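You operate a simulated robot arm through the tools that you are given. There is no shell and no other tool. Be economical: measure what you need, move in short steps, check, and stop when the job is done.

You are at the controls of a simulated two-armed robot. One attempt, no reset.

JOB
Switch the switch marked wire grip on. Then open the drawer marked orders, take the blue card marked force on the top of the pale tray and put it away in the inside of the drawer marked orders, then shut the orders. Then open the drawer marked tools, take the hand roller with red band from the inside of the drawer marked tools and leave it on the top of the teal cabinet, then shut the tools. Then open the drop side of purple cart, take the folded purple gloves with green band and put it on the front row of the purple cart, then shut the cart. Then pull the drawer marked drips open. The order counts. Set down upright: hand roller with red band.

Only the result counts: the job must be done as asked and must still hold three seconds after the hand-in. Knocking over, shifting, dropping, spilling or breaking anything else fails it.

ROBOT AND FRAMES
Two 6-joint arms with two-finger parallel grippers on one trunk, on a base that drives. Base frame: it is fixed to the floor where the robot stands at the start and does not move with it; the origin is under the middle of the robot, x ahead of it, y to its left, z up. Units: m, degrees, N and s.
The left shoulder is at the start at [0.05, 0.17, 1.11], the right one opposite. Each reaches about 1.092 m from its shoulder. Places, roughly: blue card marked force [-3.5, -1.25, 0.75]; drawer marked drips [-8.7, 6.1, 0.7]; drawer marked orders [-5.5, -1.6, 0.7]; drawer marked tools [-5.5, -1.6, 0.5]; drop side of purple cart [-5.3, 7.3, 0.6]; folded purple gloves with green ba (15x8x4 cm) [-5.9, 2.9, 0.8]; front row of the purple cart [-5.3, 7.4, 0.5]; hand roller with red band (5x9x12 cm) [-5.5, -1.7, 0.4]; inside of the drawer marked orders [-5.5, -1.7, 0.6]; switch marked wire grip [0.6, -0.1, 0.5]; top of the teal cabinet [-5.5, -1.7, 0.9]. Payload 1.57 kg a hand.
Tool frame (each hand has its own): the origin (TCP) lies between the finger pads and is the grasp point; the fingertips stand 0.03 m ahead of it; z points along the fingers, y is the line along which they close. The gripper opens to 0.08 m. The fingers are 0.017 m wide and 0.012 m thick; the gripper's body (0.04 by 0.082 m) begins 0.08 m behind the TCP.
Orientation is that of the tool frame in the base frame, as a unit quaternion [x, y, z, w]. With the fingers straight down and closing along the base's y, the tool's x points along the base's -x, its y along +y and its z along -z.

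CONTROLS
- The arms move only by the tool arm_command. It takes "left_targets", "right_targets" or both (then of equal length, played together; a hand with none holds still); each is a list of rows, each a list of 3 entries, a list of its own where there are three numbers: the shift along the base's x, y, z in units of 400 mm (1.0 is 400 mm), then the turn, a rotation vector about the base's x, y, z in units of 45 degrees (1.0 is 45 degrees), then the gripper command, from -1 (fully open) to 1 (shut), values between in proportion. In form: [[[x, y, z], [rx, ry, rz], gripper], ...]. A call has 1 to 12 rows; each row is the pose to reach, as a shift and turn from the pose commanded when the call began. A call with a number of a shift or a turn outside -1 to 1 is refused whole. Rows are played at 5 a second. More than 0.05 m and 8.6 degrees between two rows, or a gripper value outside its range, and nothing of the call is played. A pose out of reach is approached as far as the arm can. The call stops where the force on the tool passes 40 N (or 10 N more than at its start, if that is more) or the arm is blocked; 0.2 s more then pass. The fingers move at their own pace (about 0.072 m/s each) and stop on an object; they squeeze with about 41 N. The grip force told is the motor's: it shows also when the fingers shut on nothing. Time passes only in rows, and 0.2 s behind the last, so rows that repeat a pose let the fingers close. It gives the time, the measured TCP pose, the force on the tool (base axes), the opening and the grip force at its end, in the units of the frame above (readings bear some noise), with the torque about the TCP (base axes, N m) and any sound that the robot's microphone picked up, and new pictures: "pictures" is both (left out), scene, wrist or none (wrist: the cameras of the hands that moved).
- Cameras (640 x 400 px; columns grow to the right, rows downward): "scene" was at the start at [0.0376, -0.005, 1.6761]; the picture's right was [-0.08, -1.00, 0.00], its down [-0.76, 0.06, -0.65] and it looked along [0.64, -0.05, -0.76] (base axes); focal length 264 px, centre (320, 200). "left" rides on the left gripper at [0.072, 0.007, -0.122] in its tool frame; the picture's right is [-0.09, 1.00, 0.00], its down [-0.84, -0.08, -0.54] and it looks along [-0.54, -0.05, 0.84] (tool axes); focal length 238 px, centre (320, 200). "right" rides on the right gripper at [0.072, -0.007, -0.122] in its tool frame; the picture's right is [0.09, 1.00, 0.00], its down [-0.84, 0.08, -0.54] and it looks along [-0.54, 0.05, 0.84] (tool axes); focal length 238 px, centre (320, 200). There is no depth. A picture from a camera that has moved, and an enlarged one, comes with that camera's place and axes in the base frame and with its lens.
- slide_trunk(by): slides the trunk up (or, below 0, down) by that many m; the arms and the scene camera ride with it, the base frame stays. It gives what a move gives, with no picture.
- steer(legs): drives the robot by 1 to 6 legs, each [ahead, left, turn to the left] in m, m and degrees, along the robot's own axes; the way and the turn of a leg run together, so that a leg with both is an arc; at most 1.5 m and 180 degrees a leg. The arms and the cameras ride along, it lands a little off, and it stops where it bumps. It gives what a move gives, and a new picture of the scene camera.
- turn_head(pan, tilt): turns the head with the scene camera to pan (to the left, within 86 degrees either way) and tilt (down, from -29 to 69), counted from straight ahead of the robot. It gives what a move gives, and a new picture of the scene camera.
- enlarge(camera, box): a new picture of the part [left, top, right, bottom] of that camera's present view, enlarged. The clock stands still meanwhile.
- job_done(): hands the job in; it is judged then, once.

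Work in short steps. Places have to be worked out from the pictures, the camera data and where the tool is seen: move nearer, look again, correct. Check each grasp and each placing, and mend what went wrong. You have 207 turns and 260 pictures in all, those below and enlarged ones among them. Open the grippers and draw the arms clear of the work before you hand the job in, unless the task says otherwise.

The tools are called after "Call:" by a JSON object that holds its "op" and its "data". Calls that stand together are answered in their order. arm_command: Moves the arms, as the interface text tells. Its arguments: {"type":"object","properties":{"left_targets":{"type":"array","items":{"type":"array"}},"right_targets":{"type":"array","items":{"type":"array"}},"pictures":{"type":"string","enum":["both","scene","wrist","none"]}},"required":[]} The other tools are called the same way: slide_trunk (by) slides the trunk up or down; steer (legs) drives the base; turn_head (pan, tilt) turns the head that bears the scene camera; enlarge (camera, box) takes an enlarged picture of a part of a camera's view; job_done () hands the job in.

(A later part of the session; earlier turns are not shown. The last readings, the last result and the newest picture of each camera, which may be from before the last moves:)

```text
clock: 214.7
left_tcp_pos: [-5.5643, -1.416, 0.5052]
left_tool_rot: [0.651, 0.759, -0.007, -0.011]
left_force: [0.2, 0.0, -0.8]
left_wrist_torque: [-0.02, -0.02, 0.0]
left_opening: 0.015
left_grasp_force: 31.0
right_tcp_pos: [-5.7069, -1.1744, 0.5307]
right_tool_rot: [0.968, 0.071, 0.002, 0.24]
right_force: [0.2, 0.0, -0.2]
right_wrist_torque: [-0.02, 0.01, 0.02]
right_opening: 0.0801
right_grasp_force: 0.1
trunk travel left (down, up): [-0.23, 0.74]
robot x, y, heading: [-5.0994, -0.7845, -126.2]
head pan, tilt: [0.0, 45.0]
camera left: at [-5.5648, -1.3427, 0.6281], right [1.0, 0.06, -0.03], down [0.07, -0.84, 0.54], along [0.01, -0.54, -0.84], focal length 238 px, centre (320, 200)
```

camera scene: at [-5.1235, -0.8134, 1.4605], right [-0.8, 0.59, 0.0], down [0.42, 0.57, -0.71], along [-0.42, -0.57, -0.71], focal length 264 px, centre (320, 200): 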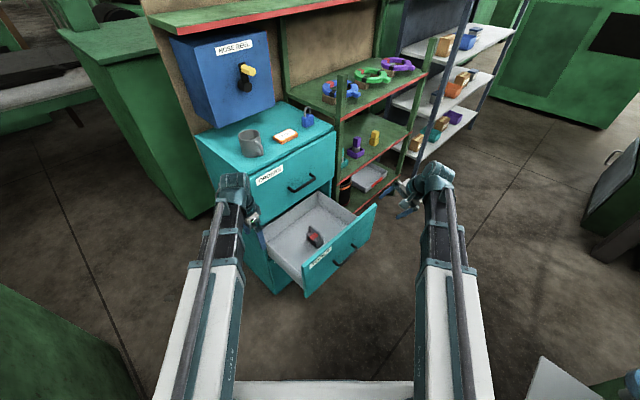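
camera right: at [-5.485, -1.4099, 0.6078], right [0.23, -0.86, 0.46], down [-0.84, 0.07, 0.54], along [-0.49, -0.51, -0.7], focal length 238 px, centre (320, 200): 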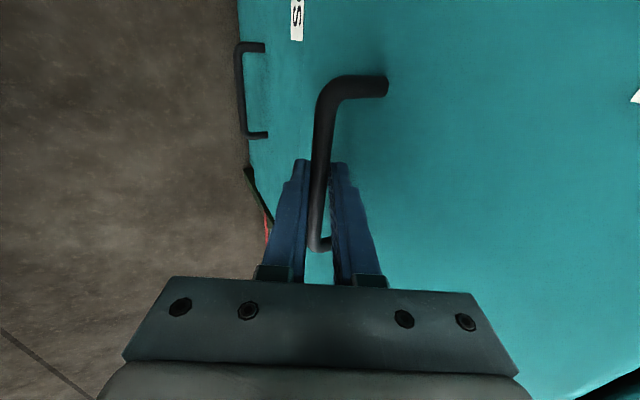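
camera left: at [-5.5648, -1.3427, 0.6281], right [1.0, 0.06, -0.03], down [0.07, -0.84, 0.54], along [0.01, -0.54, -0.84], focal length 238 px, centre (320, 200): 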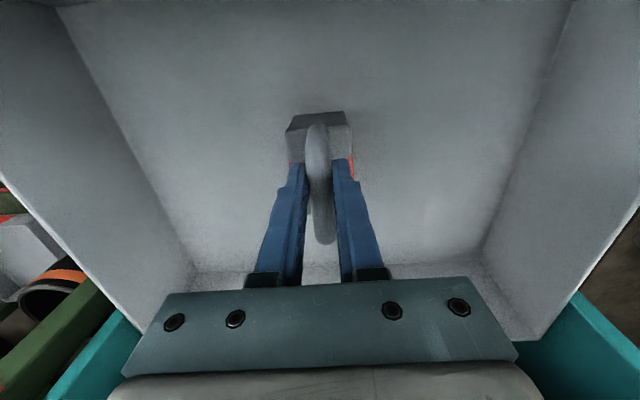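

The handle is held. I lift straight up with the trunk.

Call:
{"op": "slide_trunk", "data": {"by": 0.15}}

Call:
{"op": "slide_trunk", "data": {"by": 0.4}}

Call:
{"op": "slide_trunk", "data": {"by": 0.07}}

Call:
{"op": "turn_head", "data": {"pan": 0, "tilt": 50}}

Call:
{"op": "enlarge", "data": {"camera": "left", "box": [0, 0, 640, 400]}}

```text
clock: 216.4
left_tcp_pos: [-5.564, -1.4161, 0.6556]
left_tool_rot: [0.65, 0.76, -0.007, -0.012]
left_force: [-0.1, 1.5, -2.1]
left_wrist_torque: [0.05, 0.02, -0.01]
left_opening: 0.0156
left_grasp_force: 31.0
right_tcp_pos: [-5.7065, -1.1756, 0.6803]
right_tool_rot: [0.968, 0.072, 0.004, 0.24]
right_force: [-0.3, -0.2, -0.2]
right_wrist_torque: [0.02, 0.0, 0.03]
right_opening: 0.08
right_grasp_force: 0.1
trunk travel left (down, up): [-0.38, 0.59]
robot x, y, heading: [-5.0997, -0.7813, -126.6]
head pan, tilt: [0.0, 45.0]
```

```text
clock: 220.3
left_tcp_pos: [-5.5643, -1.416, 1.0542]
left_tool_rot: [0.65, 0.759, -0.007, -0.012]
left_force: [0.3, -0.8, -3.0]
left_wrist_torque: [0.04, 0.01, -0.04]
left_opening: 0.0151
left_grasp_force: 31.3
right_tcp_pos: [-5.7076, -1.1759, 1.0811]
right_tool_rot: [0.968, 0.071, 0.003, 0.241]
right_force: [0.1, -0.3, -0.5]
right_wrist_torque: [-0.01, 0.02, -0.01]
right_opening: 0.08
right_grasp_force: 0.1
trunk travel left (down, up): [-0.78, 0.19]
robot x, y, heading: [-5.0989, -0.7805, -126.5]
head pan, tilt: [0.0, 45.0]
```

```text
clock: 221.3
left_tcp_pos: [-5.5633, -1.4158, 1.1253]
left_tool_rot: [0.651, 0.759, -0.008, -0.012]
left_force: [0.0, 0.2, -3.1]
left_wrist_torque: [0.05, 0.01, -0.02]
left_opening: 0.0155
left_grasp_force: 31.3
right_tcp_pos: [-5.7067, -1.1755, 1.1504]
right_tool_rot: [0.968, 0.071, 0.003, 0.241]
right_force: [0.1, 0.4, 0.0]
right_wrist_torque: [0.0, 0.02, 0.02]
right_opening: 0.08
right_grasp_force: 0.1
trunk travel left (down, up): [-0.85, 0.12]
robot x, y, heading: [-5.0958, -0.7785, -126.4]
head pan, tilt: [0.0, 45.0]
```

```text
clock: 222.0
left_tcp_pos: [-5.5635, -1.4158, 1.1256]
left_tool_rot: [0.651, 0.759, -0.007, -0.011]
left_force: [-0.1, 0.5, -3.7]
left_wrist_torque: [0.03, -0.01, -0.04]
left_opening: 0.0151
left_grasp_force: 31.3
right_tcp_pos: [-5.7075, -1.1761, 1.1503]
right_tool_rot: [0.968, 0.071, 0.002, 0.241]
right_force: [0.9, -0.4, 0.2]
right_wrist_torque: [0.03, -0.04, -0.03]
right_opening: 0.0802
right_grasp_force: 0.1
trunk travel left (down, up): [-0.85, 0.12]
robot x, y, heading: [-5.099, -0.7794, -126.5]
head pan, tilt: [0.0, 50.0]
camera scene: at [-5.1213, -0.8104, 1.8011], right [-0.8, 0.59, 0.0], down [0.46, 0.62, -0.64], along [-0.38, -0.52, -0.77], focal length 264 px, centre (320, 200)
```

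scene: 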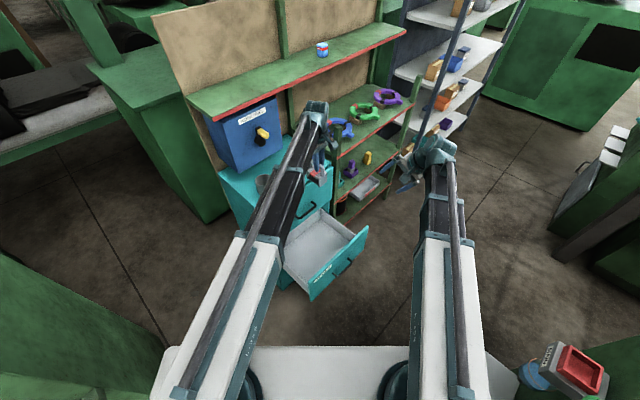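

```text
1.00 times, centred on (320, 200) of left (not enlarged: the box is as wide or as high as the picture)
camera zoom: at [-5.5649, -1.343, 1.248], right [1.0, 0.06, -0.03], down [0.07, -0.84, 0.54], along [0.01, -0.54, -0.84], focal length 238 px, centre (320, 200)
```

zoom: 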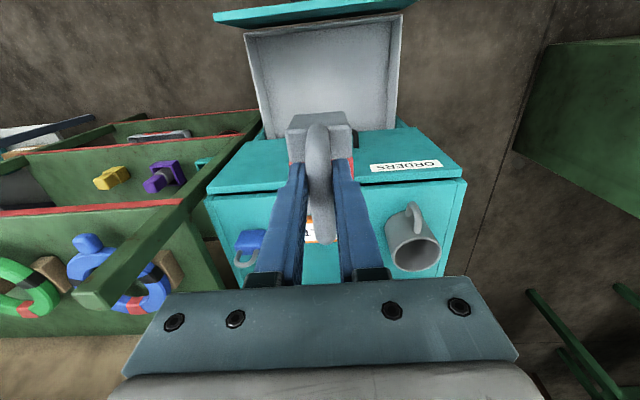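

The roller hangs upright. On the cabinet top there's a free slot between the mug (edge x≈-5.45) and the FAULT card (edge x≈-5.52). I move over (-5.486,-1.598).

Call:
{"op": "arm_command", "data": {"left_targets": [[[0.03, -0.08, 0], [0, 0, 0], 1], [[0.06, -0.16, 0], [0, 0, 0], 1], [[0.1, -0.25, 0], [0, 0, 0], 1], [[0.14, -0.34, 0], [0, 0, 0], 1], [[0.18, -0.42, 0], [0, 0, 0], 1], [[0.194, -0.455, 0], [0, 0, 0], 1], [[0.194, -0.455, 0], [0, 0, 0], 1]], "pictures": "both"}}

Call:
{"op": "enlarge", "data": {"camera": "scene", "box": [200, 80, 360, 220]}}

```text
clock: 223.6
left_tcp_pos: [-5.486, -1.599, 1.1262]
left_tool_rot: [0.651, 0.759, -0.007, -0.012]
left_force: [0.6, -0.9, -3.0]
left_wrist_torque: [0.01, 0.01, 0.0]
left_opening: 0.0153
left_grasp_force: 30.9
right_tcp_pos: [-5.7058, -1.1754, 1.1499]
right_tool_rot: [0.968, 0.071, 0.003, 0.24]
right_force: [0.5, -0.5, 0.1]
right_wrist_torque: [0.02, -0.01, 0.01]
right_opening: 0.0803
right_grasp_force: 0.0
trunk travel left (down, up): [-0.85, 0.12]
robot x, y, heading: [-5.1045, -0.7798, -126.4]
head pan, tilt: [0.0, 50.0]
camera scene: at [-5.1213, -0.8105, 1.8011], right [-0.8, 0.59, 0.0], down [0.46, 0.62, -0.64], along [-0.38, -0.52, -0.77], focal length 264 px, centre (320, 200)
camera left: at [-5.4867, -1.5254, 1.2479], right [1.0, 0.06, -0.03], down [0.07, -0.84, 0.54], along [0.01, -0.54, -0.84], focal length 238 px, centre (320, 200)
```

scene: 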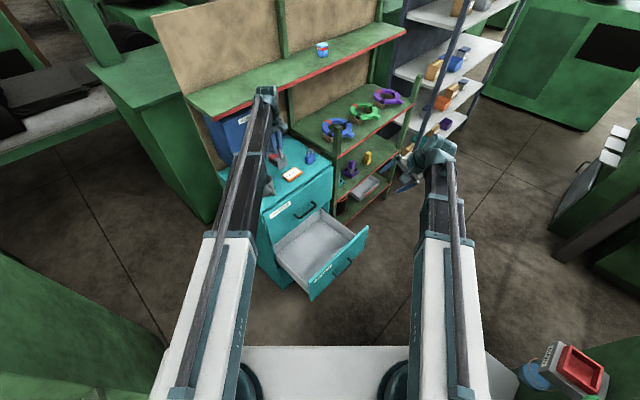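
left: 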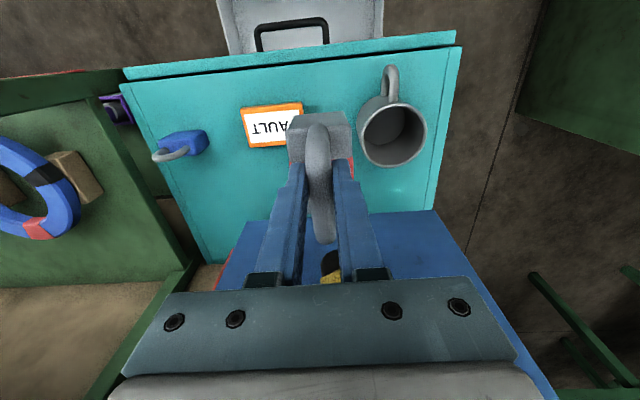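

```text
2.86 times, centred on (280, 150) of scene
camera zoom: at [-5.1213, -0.8105, 1.8011], right [-0.8, 0.59, 0.0], down [0.46, 0.62, -0.64], along [-0.38, -0.52, -0.77], focal length 753 px, centre (434, 343)
```

zoom: 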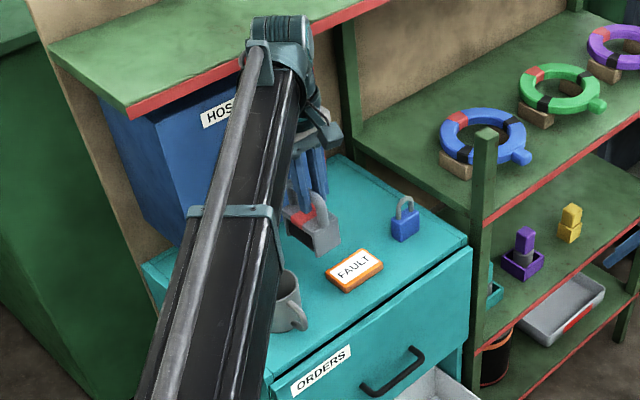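

The footprint falls between card and mug; I nudge +6 mm in x, -1 cm in y and lower.

Call:
{"op": "arm_command", "data": {"left_targets": [[[0.016, -0.025, 0], [0, 0, 0], 1], [[0.016, -0.025, 0], [0, 0, 0], 1]], "pictures": "none"}}

Call:
{"op": "slide_trunk", "data": {"by": -0.09}}

Call:
{"op": "enlarge", "data": {"camera": "left", "box": [0, 0, 640, 400]}}

```text
clock: 224.2
left_tcp_pos: [-5.4809, -1.6078, 1.1257]
left_tool_rot: [0.652, 0.758, -0.007, -0.011]
left_force: [0.3, 0.5, -2.7]
left_wrist_torque: [0.05, -0.02, -0.01]
left_opening: 0.0154
left_grasp_force: 31.1
right_tcp_pos: [-5.7081, -1.1757, 1.1505]
right_tool_rot: [0.968, 0.071, 0.003, 0.24]
right_force: [-0.3, -0.1, -0.2]
right_wrist_torque: [0.03, 0.0, 0.02]
right_opening: 0.0799
right_grasp_force: 0.1
trunk travel left (down, up): [-0.85, 0.12]
robot x, y, heading: [-5.0991, -0.7819, -126.3]
head pan, tilt: [0.0, 50.0]
```

```text
clock: 224.8
left_tcp_pos: [-5.4812, -1.6068, 1.0947]
left_tool_rot: [0.652, 0.758, -0.014, -0.008]
left_force: [-0.4, 10.5, 25.9]
left_wrist_torque: [-1.86, -0.33, 0.08]
left_opening: 0.0156
left_grasp_force: 31.0
right_tcp_pos: [-5.7051, -1.1739, 1.1173]
right_tool_rot: [0.968, 0.072, 0.002, 0.241]
right_force: [-0.5, 0.4, 0.3]
right_wrist_torque: [0.05, -0.03, -0.01]
right_opening: 0.0799
right_grasp_force: 0.1
trunk travel left (down, up): [-0.816, 0.154]
robot x, y, heading: [-5.1005, -0.7809, -126.4]
head pan, tilt: [0.0, 50.0]
stopped: the force on the tool passed its limit at 204 N (the readings are from after the stop); the commanded pose is now the measured one
```

```text
1.00 times, centred on (320, 200) of left (not enlarged: the box is as wide or as high as the picture)
camera zoom: at [-5.4815, -1.5316, 1.2153], right [1.0, 0.06, -0.03], down [0.06, -0.83, 0.55], along [0.01, -0.55, -0.84], focal length 238 px, centre (320, 200)
```

zoom: 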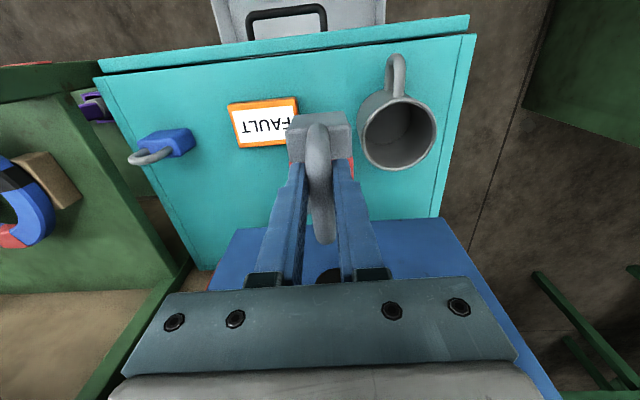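

The hand's body met the hose-reel knob behind, so this slot is too tight. I rise, draw back, and will use the right-front area instead (in front of the padlock) with the roller turned 90°; the robot must move ~16 cm nearer.

Call:
{"op": "slide_trunk", "data": {"by": 0.06}}

Call:
{"op": "arm_command", "data": {"left_targets": [[[0, 0.1, 0], [0, 0, 0], 1], [[0, 0.2, 0], [0, 0, 0], 1], [[0, 0.3, 0], [0, 0, 0], 1], [[0, 0.4, 0], [0, 0, 0], 1]], "pictures": "wrist"}}

Call:
{"op": "enlarge", "data": {"camera": "scene", "box": [180, 80, 340, 220]}}

```text
clock: 225.8
left_tcp_pos: [-5.4813, -1.6129, 1.1502]
left_tool_rot: [0.652, 0.758, -0.012, -0.008]
left_force: [-0.3, -1.2, -4.4]
left_wrist_torque: [0.07, 0.01, 0.0]
left_opening: 0.0151
left_grasp_force: 30.9
right_tcp_pos: [-5.7068, -1.1764, 1.1758]
right_tool_rot: [0.968, 0.072, 0.003, 0.241]
right_force: [0.3, -0.4, 0.0]
right_wrist_torque: [0.02, 0.02, 0.02]
right_opening: 0.0801
right_grasp_force: 0.1
trunk travel left (down, up): [-0.876, 0.094]
robot x, y, heading: [-5.0984, -0.7787, -126.5]
head pan, tilt: [0.0, 50.0]
```

```text
clock: 226.8
left_tcp_pos: [-5.4787, -1.4507, 1.1506]
left_tool_rot: [0.652, 0.758, -0.013, -0.009]
left_force: [-0.3, -0.2, -3.3]
left_wrist_torque: [0.03, 0.0, -0.01]
left_opening: 0.0151
left_grasp_force: 30.9
right_tcp_pos: [-5.7079, -1.1761, 1.1757]
right_tool_rot: [0.968, 0.072, 0.002, 0.24]
right_force: [-0.6, 0.8, 0.7]
right_wrist_torque: [0.02, -0.03, -0.01]
right_opening: 0.0804
right_grasp_force: 0.1
trunk travel left (down, up): [-0.876, 0.094]
robot x, y, heading: [-5.0977, -0.7828, -126.7]
head pan, tilt: [0.0, 50.0]
camera left: at [-5.4801, -1.3757, 1.2728], right [1.0, 0.06, -0.03], down [0.07, -0.83, 0.55], along [0.01, -0.55, -0.84], focal length 238 px, centre (320, 200)
```

left: 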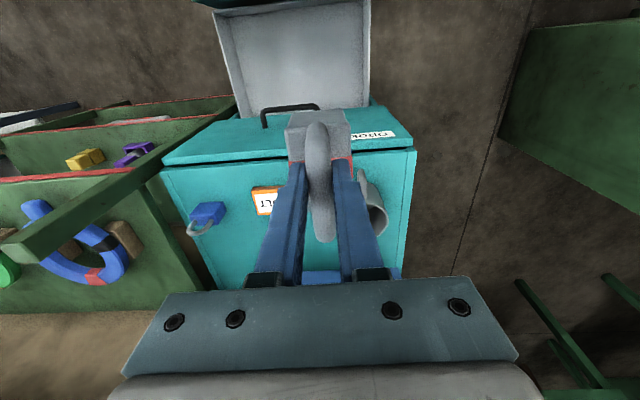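

```text
2.86 times, centred on (260, 150) of scene
camera zoom: at [-5.1214, -0.81, 1.8266], right [-0.8, 0.59, 0.0], down [0.46, 0.62, -0.64], along [-0.38, -0.52, -0.77], focal length 753 px, centre (491, 343)
```

zoom: 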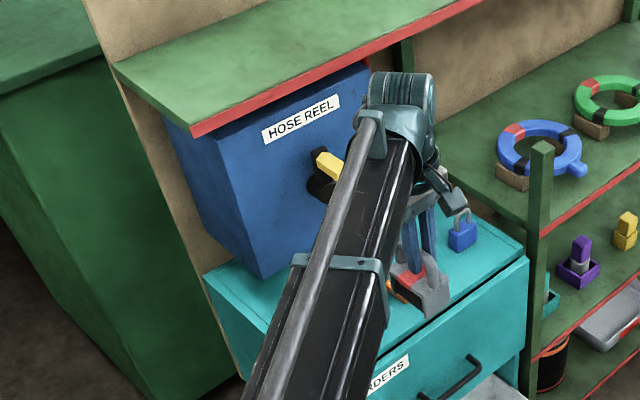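

Hose-reel knob and everything else look unchanged. I rotate the hand -90° here.

Call:
{"op": "arm_command", "data": {"left_targets": [[[0, 0.02, 0], [0, 0, -0.16], 1], [[0, 0.04, 0], [0, 0, -0.32], 1], [[0, 0.05, 0], [0, 0, -0.48], 1], [[0, 0.05, 0], [0, 0, -0.64], 1], [[0, 0.05, 0], [0, 0, -0.8], 1], [[0, 0.05, 0], [0, 0, -0.98], 1]], "pictures": "none"}}

Call:
{"op": "arm_command", "data": {"left_targets": [[[0, 0, 0], [0, 0, -0.16], 1], [[0, 0, 0], [0, 0, -0.32], 1], [[0, 0, 0], [0, 0, -0.48], 1], [[0, 0, 0], [0, 0, -0.64], 1], [[0, 0, 0], [0, 0, -0.8], 1], [[0, 0, 0], [0, 0, -0.98], 1], [[0, 0, 0], [0, 0, -0.98], 1]], "pictures": "none"}}

Call:
{"op": "steer", "data": {"legs": [[0.156, -0.01, 0]]}}

Call:
{"op": "enlarge", "data": {"camera": "left", "box": [0, 0, 640, 400]}}

```text
clock: 228.2
left_tcp_pos: [-5.4812, -1.4324, 1.1502]
left_tool_rot: [0.889, 0.457, -0.008, -0.012]
left_force: [0.1, 0.8, -2.1]
left_wrist_torque: [0.03, -0.01, -0.03]
left_opening: 0.0151
left_grasp_force: 31.3
right_tcp_pos: [-5.7081, -1.1776, 1.1764]
right_tool_rot: [0.968, 0.071, 0.002, 0.241]
right_force: [0.5, 0.0, 0.7]
right_wrist_torque: [-0.02, -0.02, -0.01]
right_opening: 0.0798
right_grasp_force: 0.0
trunk travel left (down, up): [-0.876, 0.094]
robot x, y, heading: [-5.1039, -0.783, -126.5]
head pan, tilt: [0.0, 50.0]
```

```text
clock: 229.8
left_tcp_pos: [-5.4812, -1.4323, 1.1498]
left_tool_rot: [0.996, 0.091, -0.004, -0.014]
left_force: [-0.8, -0.6, -2.9]
left_wrist_torque: [0.01, -0.06, 0.02]
left_opening: 0.0155
left_grasp_force: 31.5
right_tcp_pos: [-5.7067, -1.1766, 1.1763]
right_tool_rot: [0.968, 0.072, 0.003, 0.241]
right_force: [0.1, -0.5, -0.3]
right_wrist_torque: [0.05, -0.01, -0.02]
right_opening: 0.08
right_grasp_force: 0.0
trunk travel left (down, up): [-0.876, 0.094]
robot x, y, heading: [-5.1, -0.7803, -126.3]
head pan, tilt: [0.0, 50.0]
```

```text
clock: 231.2
left_tcp_pos: [-5.5805, -1.5531, 1.1489]
left_tool_rot: [0.996, 0.093, -0.004, -0.015]
left_force: [0.1, -0.9, -2.6]
left_wrist_torque: [0.06, -0.05, 0.01]
left_opening: 0.0153
left_grasp_force: 31.2
right_tcp_pos: [-5.8064, -1.2974, 1.1745]
right_tool_rot: [0.968, 0.072, 0.003, 0.24]
right_force: [-0.5, -0.4, 0.5]
right_wrist_torque: [0.0, -0.04, 0.03]
right_opening: 0.0799
right_grasp_force: 0.1
trunk travel left (down, up): [-0.876, 0.094]
robot x, y, heading: [-5.2, -0.9001, -126.3]
head pan, tilt: [0.0, 50.0]
camera scene: at [-5.2229, -0.9312, 1.8265], right [-0.81, 0.59, 0.0], down [0.45, 0.62, -0.64], along [-0.38, -0.52, -0.77], focal length 264 px, centre (320, 200)
```

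scene: 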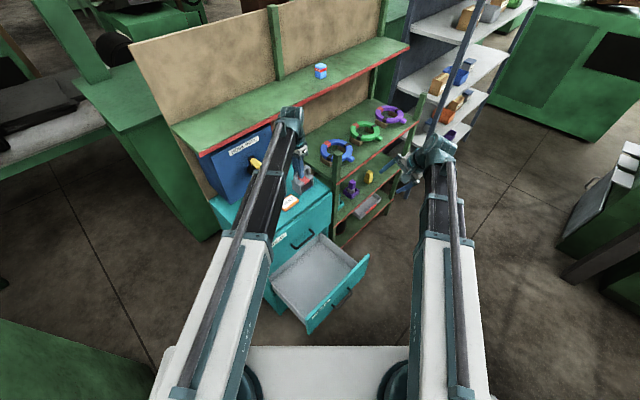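

```text
1.00 times, centred on (320, 200) of left (not enlarged: the box is as wide or as high as the picture)
camera zoom: at [-5.5076, -1.5476, 1.2717], right [0.09, -1.0, -0.03], down [-0.83, -0.09, 0.55], along [-0.55, -0.03, -0.84], focal length 238 px, centre (320, 200)
```

zoom: 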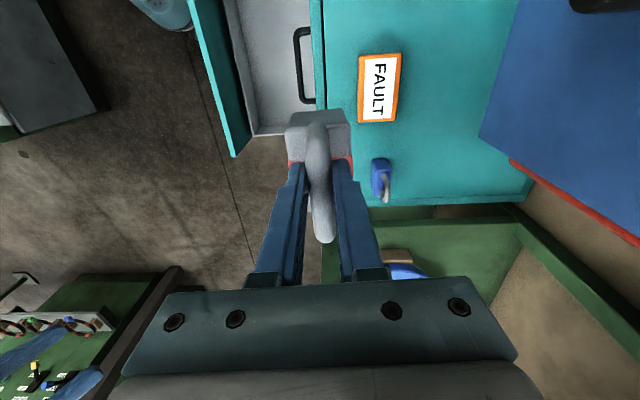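

Now facing it at -81°, I measure: the padlock's front line is y≈-1.655 near x=-5.70 and the cabinet edge y≈-1.581. I move the roller over (-5.703,-1.617).

Call:
{"op": "arm_command", "data": {"left_targets": [[[-0.1, -0.03, 0], [0, 0, 0], 1], [[-0.2, -0.08, 0], [0, 0, 0], 1], [[-0.28, -0.13, 0], [0, 0, 0], 1], [[-0.306, -0.16, 0], [0, 0, -0.04], 1], [[-0.306, -0.16, 0], [0, 0, -0.04], 1]], "pictures": "both"}}

Call:
{"op": "enlarge", "data": {"camera": "scene", "box": [220, 100, 360, 240]}}

```text
clock: 232.4
left_tcp_pos: [-5.7014, -1.6156, 1.1503]
left_tool_rot: [0.997, 0.077, -0.003, -0.015]
left_force: [-0.2, -0.5, -2.5]
left_wrist_torque: [0.04, -0.07, 0.01]
left_opening: 0.0154
left_grasp_force: 31.0
right_tcp_pos: [-5.8074, -1.298, 1.1761]
right_tool_rot: [0.968, 0.072, 0.004, 0.24]
right_force: [0.4, 0.2, -0.7]
right_wrist_torque: [0.0, 0.03, -0.01]
right_opening: 0.0799
right_grasp_force: 0.1
trunk travel left (down, up): [-0.876, 0.094]
robot x, y, heading: [-5.2003, -0.9029, -126.4]
head pan, tilt: [0.0, 50.0]
camera scene: at [-5.2217, -0.9296, 1.8266], right [-0.81, 0.59, 0.0], down [0.45, 0.62, -0.64], along [-0.38, -0.52, -0.77], focal length 264 px, centre (320, 200)
camera left: at [-5.6292, -1.613, 1.2725], right [0.06, -1.0, -0.03], down [-0.83, -0.07, 0.55], along [-0.55, -0.01, -0.84], focal length 238 px, centre (320, 200)
```

scene: 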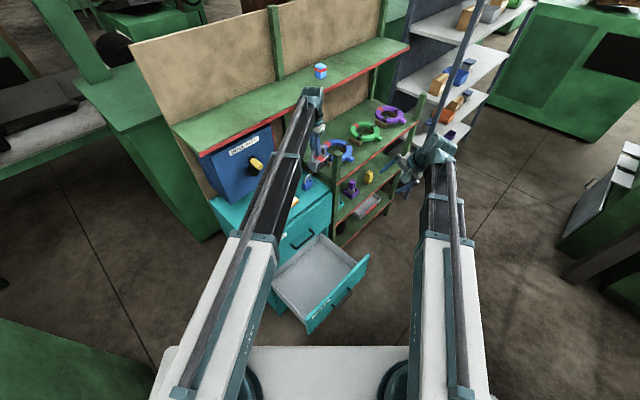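
left: 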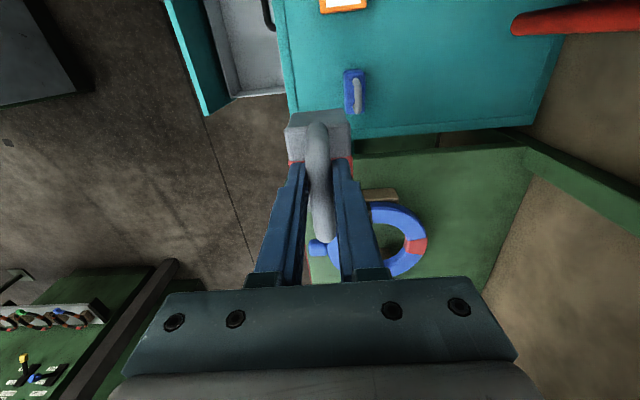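

```text
2.86 times, centred on (290, 170) of scene
camera zoom: at [-5.2217, -0.9296, 1.8266], right [-0.81, 0.59, 0.0], down [0.45, 0.62, -0.64], along [-0.38, -0.52, -0.77], focal length 753 px, centre (406, 286)
```

zoom: 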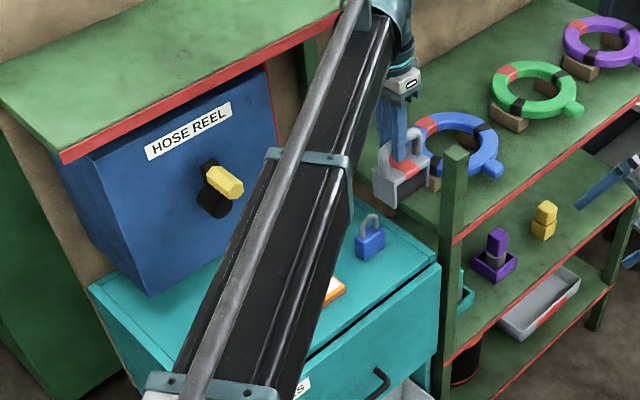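

Projected down, the roller is 2.9 cm from the padlock's front plane and 5.8 cm from the cabinet edge: I shift +1.5 cm in y and lower.

Call:
{"op": "arm_command", "data": {"left_targets": [[[-0.003, 0.037, 0], [0, 0, 0], 1], [[-0.003, 0.037, 0], [0, 0, 0], 1]], "pictures": "none"}}

Call:
{"op": "slide_trunk", "data": {"by": -0.1}}

Call:
{"op": "enlarge", "data": {"camera": "left", "box": [0, 0, 640, 400]}}

Call:
{"op": "enlarge", "data": {"camera": "scene", "box": [240, 80, 380, 220]}}

```text
clock: 233.1
left_tcp_pos: [-5.7039, -1.6007, 1.1504]
left_tool_rot: [0.997, 0.076, -0.003, -0.015]
left_force: [-0.9, -0.8, -3.0]
left_wrist_torque: [0.01, -0.04, 0.0]
left_opening: 0.0152
left_grasp_force: 31.3
right_tcp_pos: [-5.8061, -1.296, 1.1749]
right_tool_rot: [0.968, 0.072, 0.002, 0.24]
right_force: [-0.8, -0.1, 0.1]
right_wrist_torque: [0.0, -0.01, 0.03]
right_opening: 0.08
right_grasp_force: 0.0
trunk travel left (down, up): [-0.876, 0.094]
robot x, y, heading: [-5.2007, -0.9025, -126.4]
head pan, tilt: [0.0, 50.0]
```

```text
clock: 234.4
left_tcp_pos: [-5.7037, -1.6019, 1.051]
left_tool_rot: [0.997, 0.076, -0.004, -0.014]
left_force: [0.8, 0.2, -2.5]
left_wrist_torque: [0.03, -0.04, -0.01]
left_opening: 0.0153
left_grasp_force: 31.0
right_tcp_pos: [-5.8064, -1.296, 1.0762]
right_tool_rot: [0.968, 0.072, 0.002, 0.241]
right_force: [0.5, 0.1, 0.1]
right_wrist_torque: [-0.01, -0.05, 0.01]
right_opening: 0.0801
right_grasp_force: 0.1
trunk travel left (down, up): [-0.776, 0.194]
robot x, y, heading: [-5.1984, -0.899, -126.5]
head pan, tilt: [0.0, 50.0]
```

```text
1.00 times, centred on (320, 200) of left (not enlarged: the box is as wide or as high as the picture)
camera zoom: at [-5.6303, -1.5981, 1.1727], right [0.06, -1.0, -0.03], down [-0.83, -0.07, 0.55], along [-0.55, -0.01, -0.84], focal length 238 px, centre (320, 200)
```

zoom: 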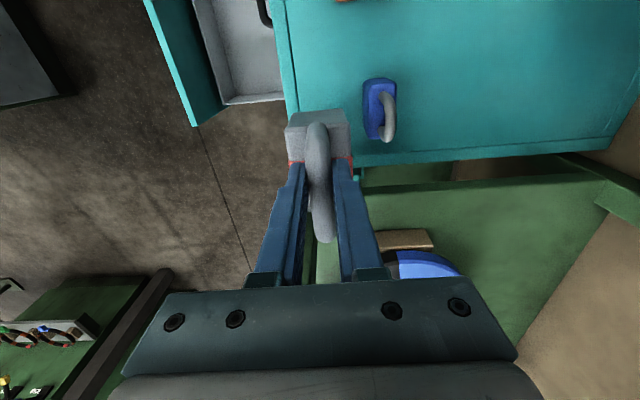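

```text
2.86 times, centred on (310, 150) of scene
camera zoom: at [-5.2214, -0.9294, 1.7267], right [-0.81, 0.59, 0.0], down [0.45, 0.62, -0.64], along [-0.38, -0.52, -0.77], focal length 753 px, centre (349, 343)
```

zoom: 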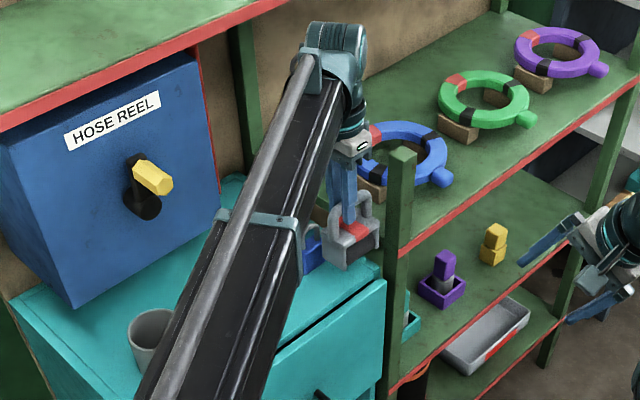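

Margins are about 1.5–2 cm all round. I lower to contact in small steps.

Call:
{"op": "slide_trunk", "data": {"by": -0.03}}

Call:
{"op": "slide_trunk", "data": {"by": -0.01}}

Call:
{"op": "enlarge", "data": {"camera": "left", "box": [0, 0, 640, 400]}}

```text
clock: 235.1
left_tcp_pos: [-5.7034, -1.6008, 1.0201]
left_tool_rot: [0.997, 0.077, -0.004, -0.014]
left_force: [0.1, -0.9, -2.3]
left_wrist_torque: [0.02, -0.03, 0.0]
left_opening: 0.0153
left_grasp_force: 30.9
right_tcp_pos: [-5.8065, -1.2974, 1.0459]
right_tool_rot: [0.968, 0.071, 0.002, 0.241]
right_force: [0.9, 0.0, -1.3]
right_wrist_torque: [0.01, 0.0, -0.01]
right_opening: 0.0802
right_grasp_force: 0.1
trunk travel left (down, up): [-0.746, 0.224]
robot x, y, heading: [-5.1978, -0.8968, -126.6]
head pan, tilt: [0.0, 50.0]
```

```text
clock: 235.7
left_tcp_pos: [-5.7023, -1.5986, 1.0124]
left_tool_rot: [0.997, 0.076, -0.004, -0.014]
left_force: [-0.4, 3.8, 20.2]
left_wrist_torque: [0.06, 0.17, -0.02]
left_opening: 0.0155
left_grasp_force: 31.0
right_tcp_pos: [-5.8062, -1.2953, 1.0381]
right_tool_rot: [0.968, 0.072, 0.003, 0.241]
right_force: [0.4, 0.0, 0.2]
right_wrist_torque: [0.01, 0.0, -0.04]
right_opening: 0.0801
right_grasp_force: 0.0
trunk travel left (down, up): [-0.736, 0.234]
robot x, y, heading: [-5.1968, -0.9019, -126.4]
head pan, tilt: [0.0, 50.0]
```

```text
1.00 times, centred on (320, 200) of left (not enlarged: the box is as wide or as high as the picture)
camera zoom: at [-5.6295, -1.5957, 1.1346], right [0.06, -1.0, -0.03], down [-0.83, -0.07, 0.55], along [-0.55, -0.01, -0.84], focal length 238 px, centre (320, 200)
```

zoom: 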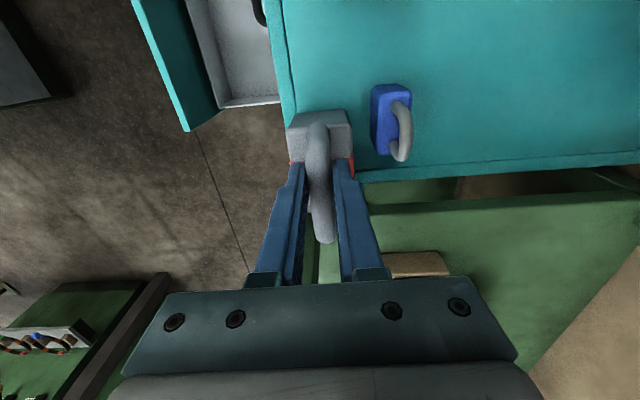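

It touches down (20 N), but the front margin is only ~5 mm. I lift slightly, shift 9 mm toward the back and set down again.

Call:
{"op": "slide_trunk", "data": {"by": 0.015}}

Call:
{"op": "arm_command", "data": {"left_targets": [[[0.005, -0.024, 0], [0, 0, 0], 1], [[0.005, -0.024, 0], [0, 0, 0], 1]], "pictures": "none"}}

Call:
{"op": "slide_trunk", "data": {"by": -0.014}}

Call:
{"op": "enlarge", "data": {"camera": "left", "box": [200, 40, 440, 240]}}

```text
clock: 236.3
left_tcp_pos: [-5.7039, -1.6008, 1.0243]
left_tool_rot: [0.997, 0.077, -0.003, -0.015]
left_force: [0.7, -1.0, -3.4]
left_wrist_torque: [0.0, -0.05, 0.0]
left_opening: 0.0152
left_grasp_force: 30.9
right_tcp_pos: [-5.807, -1.2974, 1.0508]
right_tool_rot: [0.968, 0.072, 0.004, 0.241]
right_force: [0.0, 0.1, -0.6]
right_wrist_torque: [-0.01, -0.01, -0.03]
right_opening: 0.0798
right_grasp_force: 0.1
trunk travel left (down, up): [-0.751, 0.219]
robot x, y, heading: [-5.2008, -0.9045, -126.4]
head pan, tilt: [0.0, 50.0]
```

```text
clock: 236.9
left_tcp_pos: [-5.7015, -1.6108, 1.026]
left_tool_rot: [0.997, 0.076, -0.004, -0.015]
left_force: [0.0, -0.2, -3.2]
left_wrist_torque: [0.01, -0.04, -0.03]
left_opening: 0.0155
left_grasp_force: 30.5
right_tcp_pos: [-5.8068, -1.2965, 1.0517]
right_tool_rot: [0.968, 0.073, 0.003, 0.241]
right_force: [-0.9, 0.2, 0.0]
right_wrist_torque: [0.0, -0.03, 0.01]
right_opening: 0.08
right_grasp_force: 0.0
trunk travel left (down, up): [-0.751, 0.219]
robot x, y, heading: [-5.1972, -0.9038, -126.5]
head pan, tilt: [0.0, 50.0]
```

```text
clock: 237.6
left_tcp_pos: [-5.7016, -1.6094, 1.013]
left_tool_rot: [0.997, 0.077, -0.004, -0.015]
left_force: [-0.1, 1.6, 4.4]
left_wrist_torque: [0.14, -0.12, 0.04]
left_opening: 0.0151
left_grasp_force: 30.9
right_tcp_pos: [-5.8072, -1.2965, 1.0383]
right_tool_rot: [0.968, 0.072, 0.003, 0.241]
right_force: [0.2, -0.3, -1.0]
right_wrist_torque: [0.0, 0.0, 0.01]
right_opening: 0.08
right_grasp_force: 0.2
trunk travel left (down, up): [-0.737, 0.233]
robot x, y, heading: [-5.2028, -0.9011, -126.5]
head pan, tilt: [0.0, 50.0]
```

```text
2.00 times, centred on (320, 140) of left
camera zoom: at [-5.6284, -1.6069, 1.1341], right [0.06, -1.0, -0.03], down [-0.83, -0.07, 0.55], along [-0.55, -0.01, -0.84], focal length 477 px, centre (320, 320)
```

zoom: 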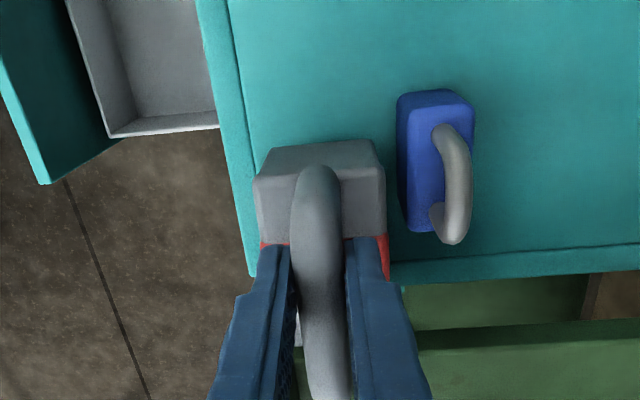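

It rests fully on the top. I release with a small opening and rise.

Call:
{"op": "arm_command", "data": {"left_targets": [[[0, 0, 0], [0, 0, 0], 0.5], [[0, 0, 0], [0, 0, 0], 0.3], [[0, 0, 0], [0, 0, 0], 0.2], [[0, 0, 0], [0, 0, 0], 0.2]], "pictures": "none"}}

Call:
{"op": "slide_trunk", "data": {"by": 0.12}}

Call:
{"op": "enlarge", "data": {"camera": "left", "box": [0, 0, 640, 400]}}

```text
clock: 238.6
left_tcp_pos: [-5.7028, -1.6105, 1.0107]
left_tool_rot: [0.997, 0.077, -0.003, -0.015]
left_force: [-0.1, 0.6, 1.0]
left_wrist_torque: [0.03, -0.01, -0.01]
left_opening: 0.0319
left_grasp_force: 0.0
right_tcp_pos: [-5.8065, -1.2959, 1.0374]
right_tool_rot: [0.968, 0.072, 0.004, 0.241]
right_force: [0.3, -0.8, 1.3]
right_wrist_torque: [0.01, 0.0, 0.01]
right_opening: 0.0801
right_grasp_force: 0.2
trunk travel left (down, up): [-0.737, 0.233]
robot x, y, heading: [-5.2024, -0.8989, -126.5]
head pan, tilt: [0.0, 50.0]
```

```text
clock: 240.1
left_tcp_pos: [-5.7033, -1.6114, 1.132]
left_tool_rot: [0.997, 0.077, -0.004, -0.014]
left_force: [-0.3, -0.4, -0.4]
left_wrist_torque: [-0.01, -0.03, 0.0]
left_opening: 0.0319
left_grasp_force: 0.0
right_tcp_pos: [-5.8066, -1.2961, 1.1572]
right_tool_rot: [0.968, 0.072, 0.002, 0.241]
right_force: [0.6, -0.3, 0.8]
right_wrist_torque: [-0.02, 0.02, -0.02]
right_opening: 0.0799
right_grasp_force: 0.0
trunk travel left (down, up): [-0.857, 0.113]
robot x, y, heading: [-5.1968, -0.9038, -126.3]
head pan, tilt: [0.0, 50.0]
```

```text
1.00 times, centred on (320, 200) of left (not enlarged: the box is as wide or as high as the picture)
camera zoom: at [-5.6285, -1.6078, 1.2535], right [0.06, -1.0, -0.03], down [-0.83, -0.07, 0.55], along [-0.55, -0.01, -0.84], focal length 238 px, centre (320, 200)
```

zoom: 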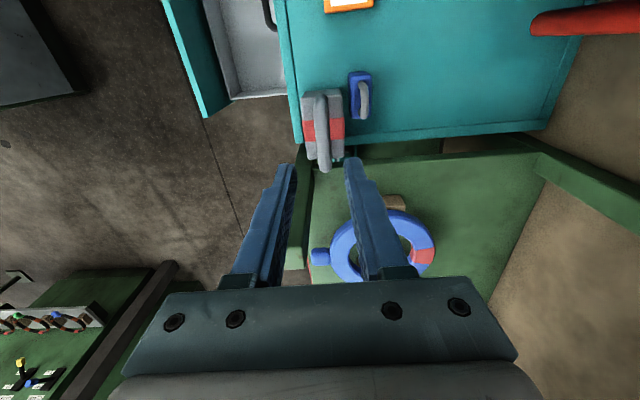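

The roller stands upright on the cabinet. I withdraw the left hand, and back the robot off 16 cm.

Call:
{"op": "arm_command", "data": {"left_targets": [[[0.05, 0.1, 0], [0, 0, 0], 0.2], [[0.12, 0.19, 0], [0, 0, 0], 0.2], [[0.22, 0.26, 0], [0, 0, 0], -1], [[0.32, 0.33, 0], [0, 0, 0], -1], [[0.43, 0.38, 0], [0, 0, 0], -1], [[0.52, 0.4, 0], [0, 0, 0], -1]], "pictures": "none"}}

Call:
{"op": "steer", "data": {"legs": [[-0.156, 0.01, 0]]}}

Call:
{"op": "enlarge", "data": {"camera": "scene", "box": [200, 100, 440, 300]}}

```text
clock: 241.5
left_tcp_pos: [-5.4938, -1.4519, 1.1316]
left_tool_rot: [0.997, 0.078, -0.004, -0.014]
left_force: [0.6, -0.7, 0.4]
left_wrist_torque: [0.01, -0.01, -0.02]
left_opening: 0.0799
left_grasp_force: 0.0
right_tcp_pos: [-5.8069, -1.2953, 1.1583]
right_tool_rot: [0.968, 0.072, 0.002, 0.24]
right_force: [0.7, -0.1, 0.4]
right_wrist_torque: [-0.02, 0.01, 0.0]
right_opening: 0.0801
right_grasp_force: 0.1
trunk travel left (down, up): [-0.857, 0.113]
robot x, y, heading: [-5.2022, -0.9029, -126.5]
head pan, tilt: [0.0, 50.0]
```

```text
clock: 242.9
left_tcp_pos: [-5.3925, -1.332, 1.1321]
left_tool_rot: [0.997, 0.077, -0.004, -0.014]
left_force: [0.9, -0.2, -0.7]
left_wrist_torque: [-0.01, 0.01, 0.0]
left_opening: 0.0798
left_grasp_force: 0.1
right_tcp_pos: [-5.7045, -1.1767, 1.1582]
right_tool_rot: [0.968, 0.072, 0.002, 0.241]
right_force: [0.7, 0.2, 0.6]
right_wrist_torque: [0.01, 0.0, -0.03]
right_opening: 0.0802
right_grasp_force: 0.2
trunk travel left (down, up): [-0.857, 0.113]
robot x, y, heading: [-5.1004, -0.7807, -126.5]
head pan, tilt: [0.0, 50.0]
camera scene: at [-5.1198, -0.8085, 1.8077], right [-0.81, 0.59, 0.0], down [0.45, 0.62, -0.64], along [-0.38, -0.52, -0.77], focal length 264 px, centre (320, 200)
```

scene: 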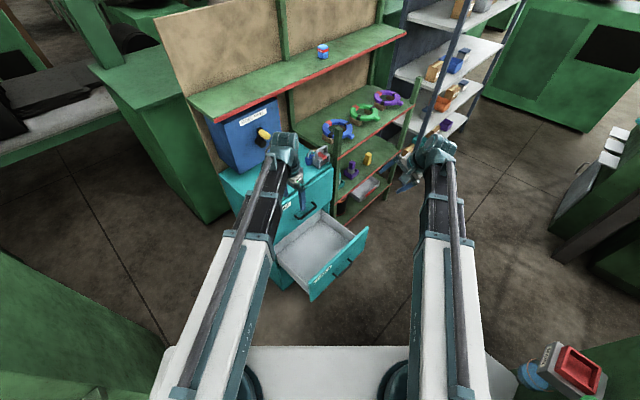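

```text
2.00 times, centred on (320, 200) of scene
camera zoom: at [-5.1198, -0.8085, 1.8077], right [-0.81, 0.59, 0.0], down [0.45, 0.62, -0.64], along [-0.38, -0.52, -0.77], focal length 527 px, centre (320, 200)
```

zoom: 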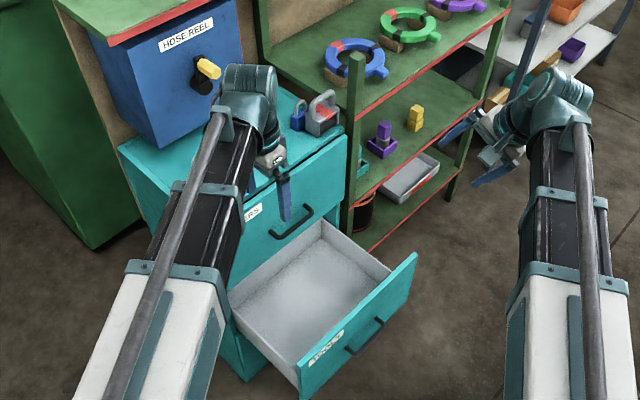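

I move the left hand clear of the drawer's path, bring the closed right hand before the drawer front, and lower.

Call:
{"op": "arm_command", "data": {"left_targets": [[[0.08, 0.03, 0], [0, 0, 0], -1], [[0.17, 0.06, 0], [0, 0, 0], -1], [[0.26, 0.08, 0], [0, 0, 0], -1], [[0.32, 0.1, 0], [0, 0, 0], -1]], "right_targets": [[[0.05, 0, 0], [0, 0, 0], 1], [[0.1, -0.01, 0], [0, 0, 0], 1], [[0.16, -0.02, 0], [0, 0, 0], 1], [[0.21, -0.02, 0], [0, 0, 0], 1]], "pictures": "none"}}

Call:
{"op": "slide_trunk", "data": {"by": -0.4}}

Call:
{"op": "slide_trunk", "data": {"by": -0.16}}

Call:
{"op": "enlarge", "data": {"camera": "right", "box": [0, 0, 640, 400]}}

```text
clock: 243.9
left_tcp_pos: [-5.2655, -1.294, 1.1323]
left_tool_rot: [0.997, 0.077, -0.004, -0.015]
left_force: [0.3, 0.0, 1.1]
left_wrist_torque: [0.03, -0.01, 0.02]
left_opening: 0.08
left_grasp_force: 0.0
right_tcp_pos: [-5.6227, -1.1856, 1.1582]
right_tool_rot: [0.968, 0.071, 0.003, 0.241]
right_force: [-0.3, -0.5, 0.6]
right_wrist_torque: [-0.01, 0.0, 0.01]
right_opening: 0.0002
right_grasp_force: 21.6
trunk travel left (down, up): [-0.857, 0.113]
robot x, y, heading: [-5.0973, -0.7819, -126.6]
head pan, tilt: [0.0, 50.0]
```

```text
clock: 247.7
left_tcp_pos: [-5.2656, -1.293, 0.7312]
left_tool_rot: [0.997, 0.077, -0.003, -0.015]
left_force: [0.4, 0.8, 0.0]
left_wrist_torque: [-0.02, 0.01, 0.01]
left_opening: 0.08
left_grasp_force: 0.1
right_tcp_pos: [-5.6219, -1.1853, 0.757]
right_tool_rot: [0.968, 0.073, 0.002, 0.24]
right_force: [0.7, -0.1, 0.8]
right_wrist_torque: [0.0, -0.05, 0.02]
right_opening: 0.0001
right_grasp_force: 21.4
trunk travel left (down, up): [-0.457, 0.513]
robot x, y, heading: [-5.0973, -0.7819, -126.2]
head pan, tilt: [0.0, 50.0]
```

```text
clock: 249.5
left_tcp_pos: [-5.2667, -1.2943, 0.5709]
left_tool_rot: [0.997, 0.077, -0.003, -0.015]
left_force: [0.3, 0.4, 0.1]
left_wrist_torque: [-0.02, -0.01, 0.01]
left_opening: 0.08
left_grasp_force: 0.0
right_tcp_pos: [-5.6222, -1.1841, 0.597]
right_tool_rot: [0.968, 0.074, 0.002, 0.241]
right_force: [-0.1, 0.5, -0.3]
right_wrist_torque: [0.01, 0.0, 0.01]
right_opening: 0.0
right_grasp_force: 21.1
trunk travel left (down, up): [-0.297, 0.673]
robot x, y, heading: [-5.0982, -0.7803, -126.5]
head pan, tilt: [0.0, 50.0]
```

```text
1.00 times, centred on (320, 200) of right (not enlarged: the box is as wide or as high as the picture)
camera zoom: at [-5.5576, -1.1127, 0.701], right [0.23, -0.86, 0.46], down [-0.84, 0.07, 0.54], along [-0.49, -0.51, -0.7], focal length 238 px, centre (320, 200)
```

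zoom: 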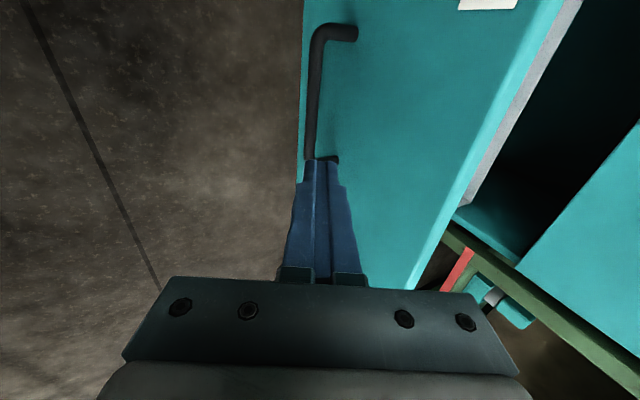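

I push the tools drawer shut.

Call:
{"op": "arm_command", "data": {"right_targets": [[[0.014, -0.1, 0], [0, 0, 0], 1], [[0.029, -0.2, 0], [0, 0, 0], 1], [[0.043, -0.3, 0], [0, 0, 0], 1], [[0.058, -0.4, 0], [0, 0, 0], 1], [[0.072, -0.5, 0], [0, 0, 0], 1], [[0.087, -0.6, 0], [0, 0, 0], 1], [[0.1, -0.7, 0], [0, 0, 0], 1], [[0.113, -0.78, 0], [0, 0, 0], 1], [[0.12, -0.83, 0], [0, 0, 0], 1], [[0.127, -0.88, 0], [0, 0, 0], 1]], "pictures": "both"}}

```text
clock: 251.7
left_tcp_pos: [-5.2669, -1.2916, 0.5728]
left_tool_rot: [0.997, 0.076, -0.004, -0.015]
left_force: [0.8, 0.0, 0.8]
left_wrist_torque: [-0.01, 0.01, 0.0]
left_opening: 0.0801
left_grasp_force: 0.0
right_tcp_pos: [-5.5748, -1.5139, 0.595]
right_tool_rot: [0.97, 0.072, 0.003, 0.231]
right_force: [0.7, 6.2, 0.9]
right_wrist_torque: [0.08, -0.02, 0.04]
right_opening: 0.0005
right_grasp_force: 21.1
trunk travel left (down, up): [-0.297, 0.673]
robot x, y, heading: [-5.1016, -0.7798, -126.5]
head pan, tilt: [0.0, 50.0]
stopped in row 10 (right hand): the force on the tool passed its limit at 56 N (the readings are from after the stop); the commanded pose is now the measured one
camera scene: at [-5.121, -0.8089, 1.2477], right [-0.8, 0.59, 0.0], down [0.46, 0.62, -0.64], along [-0.38, -0.52, -0.77], focal length 264 px, centre (320, 200)
camera right: at [-5.5107, -1.4435, 0.7007], right [0.23, -0.87, 0.44], down [-0.84, 0.06, 0.54], along [-0.49, -0.5, -0.71], focal length 238 px, centre (320, 200)
```

scene: 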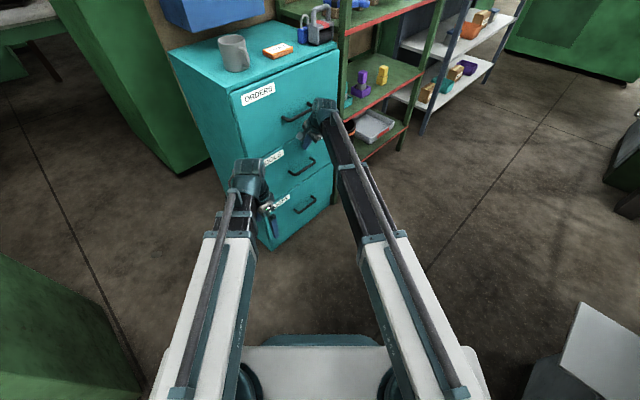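
right: 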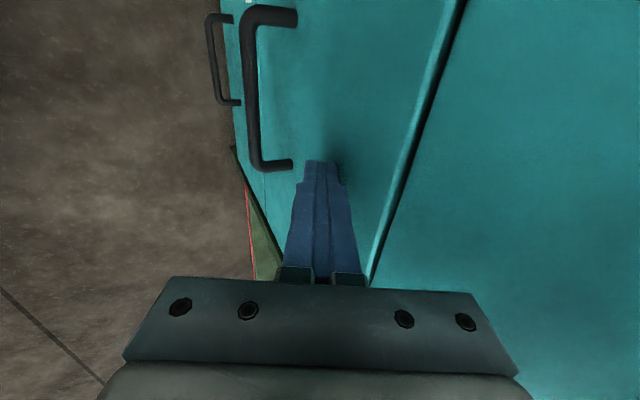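

The tools drawer is shut. I retract the right hand, then raise the trunk.

Call:
{"op": "arm_command", "data": {"right_targets": [[[0, 0.11, 0], [0, 0, 0], 1], [[0, 0.22, 0], [0, 0, 0], 1], [[0, 0.33, 0], [0, 0, 0], 1], [[0, 0.44, 0], [0, 0, 0], 1], [[0, 0.55, 0], [0, 0, 0], 1], [[0, 0.66, 0], [0, 0, 0], 1], [[0, 0.77, 0], [0, 0, 0], 1], [[0, 0.88, 0], [0, 0, 0], 1], [[0, 0.96, 0], [0, 0, 0], 1]], "pictures": "none"}}

Call:
{"op": "slide_trunk", "data": {"by": 0.4}}

Call:
{"op": "slide_trunk", "data": {"by": 0.2}}

```text
clock: 253.7
left_tcp_pos: [-5.2679, -1.292, 0.5715]
left_tool_rot: [0.997, 0.076, -0.003, -0.015]
left_force: [0.5, 0.0, -0.3]
left_wrist_torque: [0.01, -0.02, 0.02]
left_opening: 0.0799
left_grasp_force: 0.0
right_tcp_pos: [-5.5757, -1.1308, 0.5952]
right_tool_rot: [0.97, 0.072, 0.004, 0.231]
right_force: [-0.3, -0.2, -0.5]
right_wrist_torque: [0.04, -0.01, 0.0]
right_opening: 0.0003
right_grasp_force: 21.3
trunk travel left (down, up): [-0.297, 0.673]
robot x, y, heading: [-5.1025, -0.7785, -126.5]
head pan, tilt: [0.0, 50.0]
```

```text
clock: 257.5
left_tcp_pos: [-5.2684, -1.2922, 0.9729]
left_tool_rot: [0.997, 0.076, -0.003, -0.014]
left_force: [0.2, 0.2, 0.1]
left_wrist_torque: [-0.01, -0.02, 0.0]
left_opening: 0.0801
left_grasp_force: 0.0
right_tcp_pos: [-5.5769, -1.1313, 0.9954]
right_tool_rot: [0.97, 0.072, 0.004, 0.231]
right_force: [-0.1, 0.1, 0.7]
right_wrist_torque: [-0.02, -0.01, -0.02]
right_opening: 0.0001
right_grasp_force: 21.3
trunk travel left (down, up): [-0.697, 0.273]
robot x, y, heading: [-5.0999, -0.7827, -126.6]
head pan, tilt: [0.0, 50.0]
```

```text
clock: 259.6
left_tcp_pos: [-5.267, -1.2918, 1.1714]
left_tool_rot: [0.997, 0.076, -0.004, -0.015]
left_force: [0.7, 0.8, 0.1]
left_wrist_torque: [0.02, 0.02, 0.02]
left_opening: 0.0801
left_grasp_force: 0.0
right_tcp_pos: [-5.5769, -1.1303, 1.196]
right_tool_rot: [0.97, 0.073, 0.004, 0.231]
right_force: [0.7, -0.8, 0.8]
right_wrist_torque: [0.0, 0.02, 0.02]
right_opening: 0.0002
right_grasp_force: 21.3
trunk travel left (down, up): [-0.897, 0.073]
robot x, y, heading: [-5.1011, -0.7814, -126.4]
head pan, tilt: [0.0, 50.0]
```

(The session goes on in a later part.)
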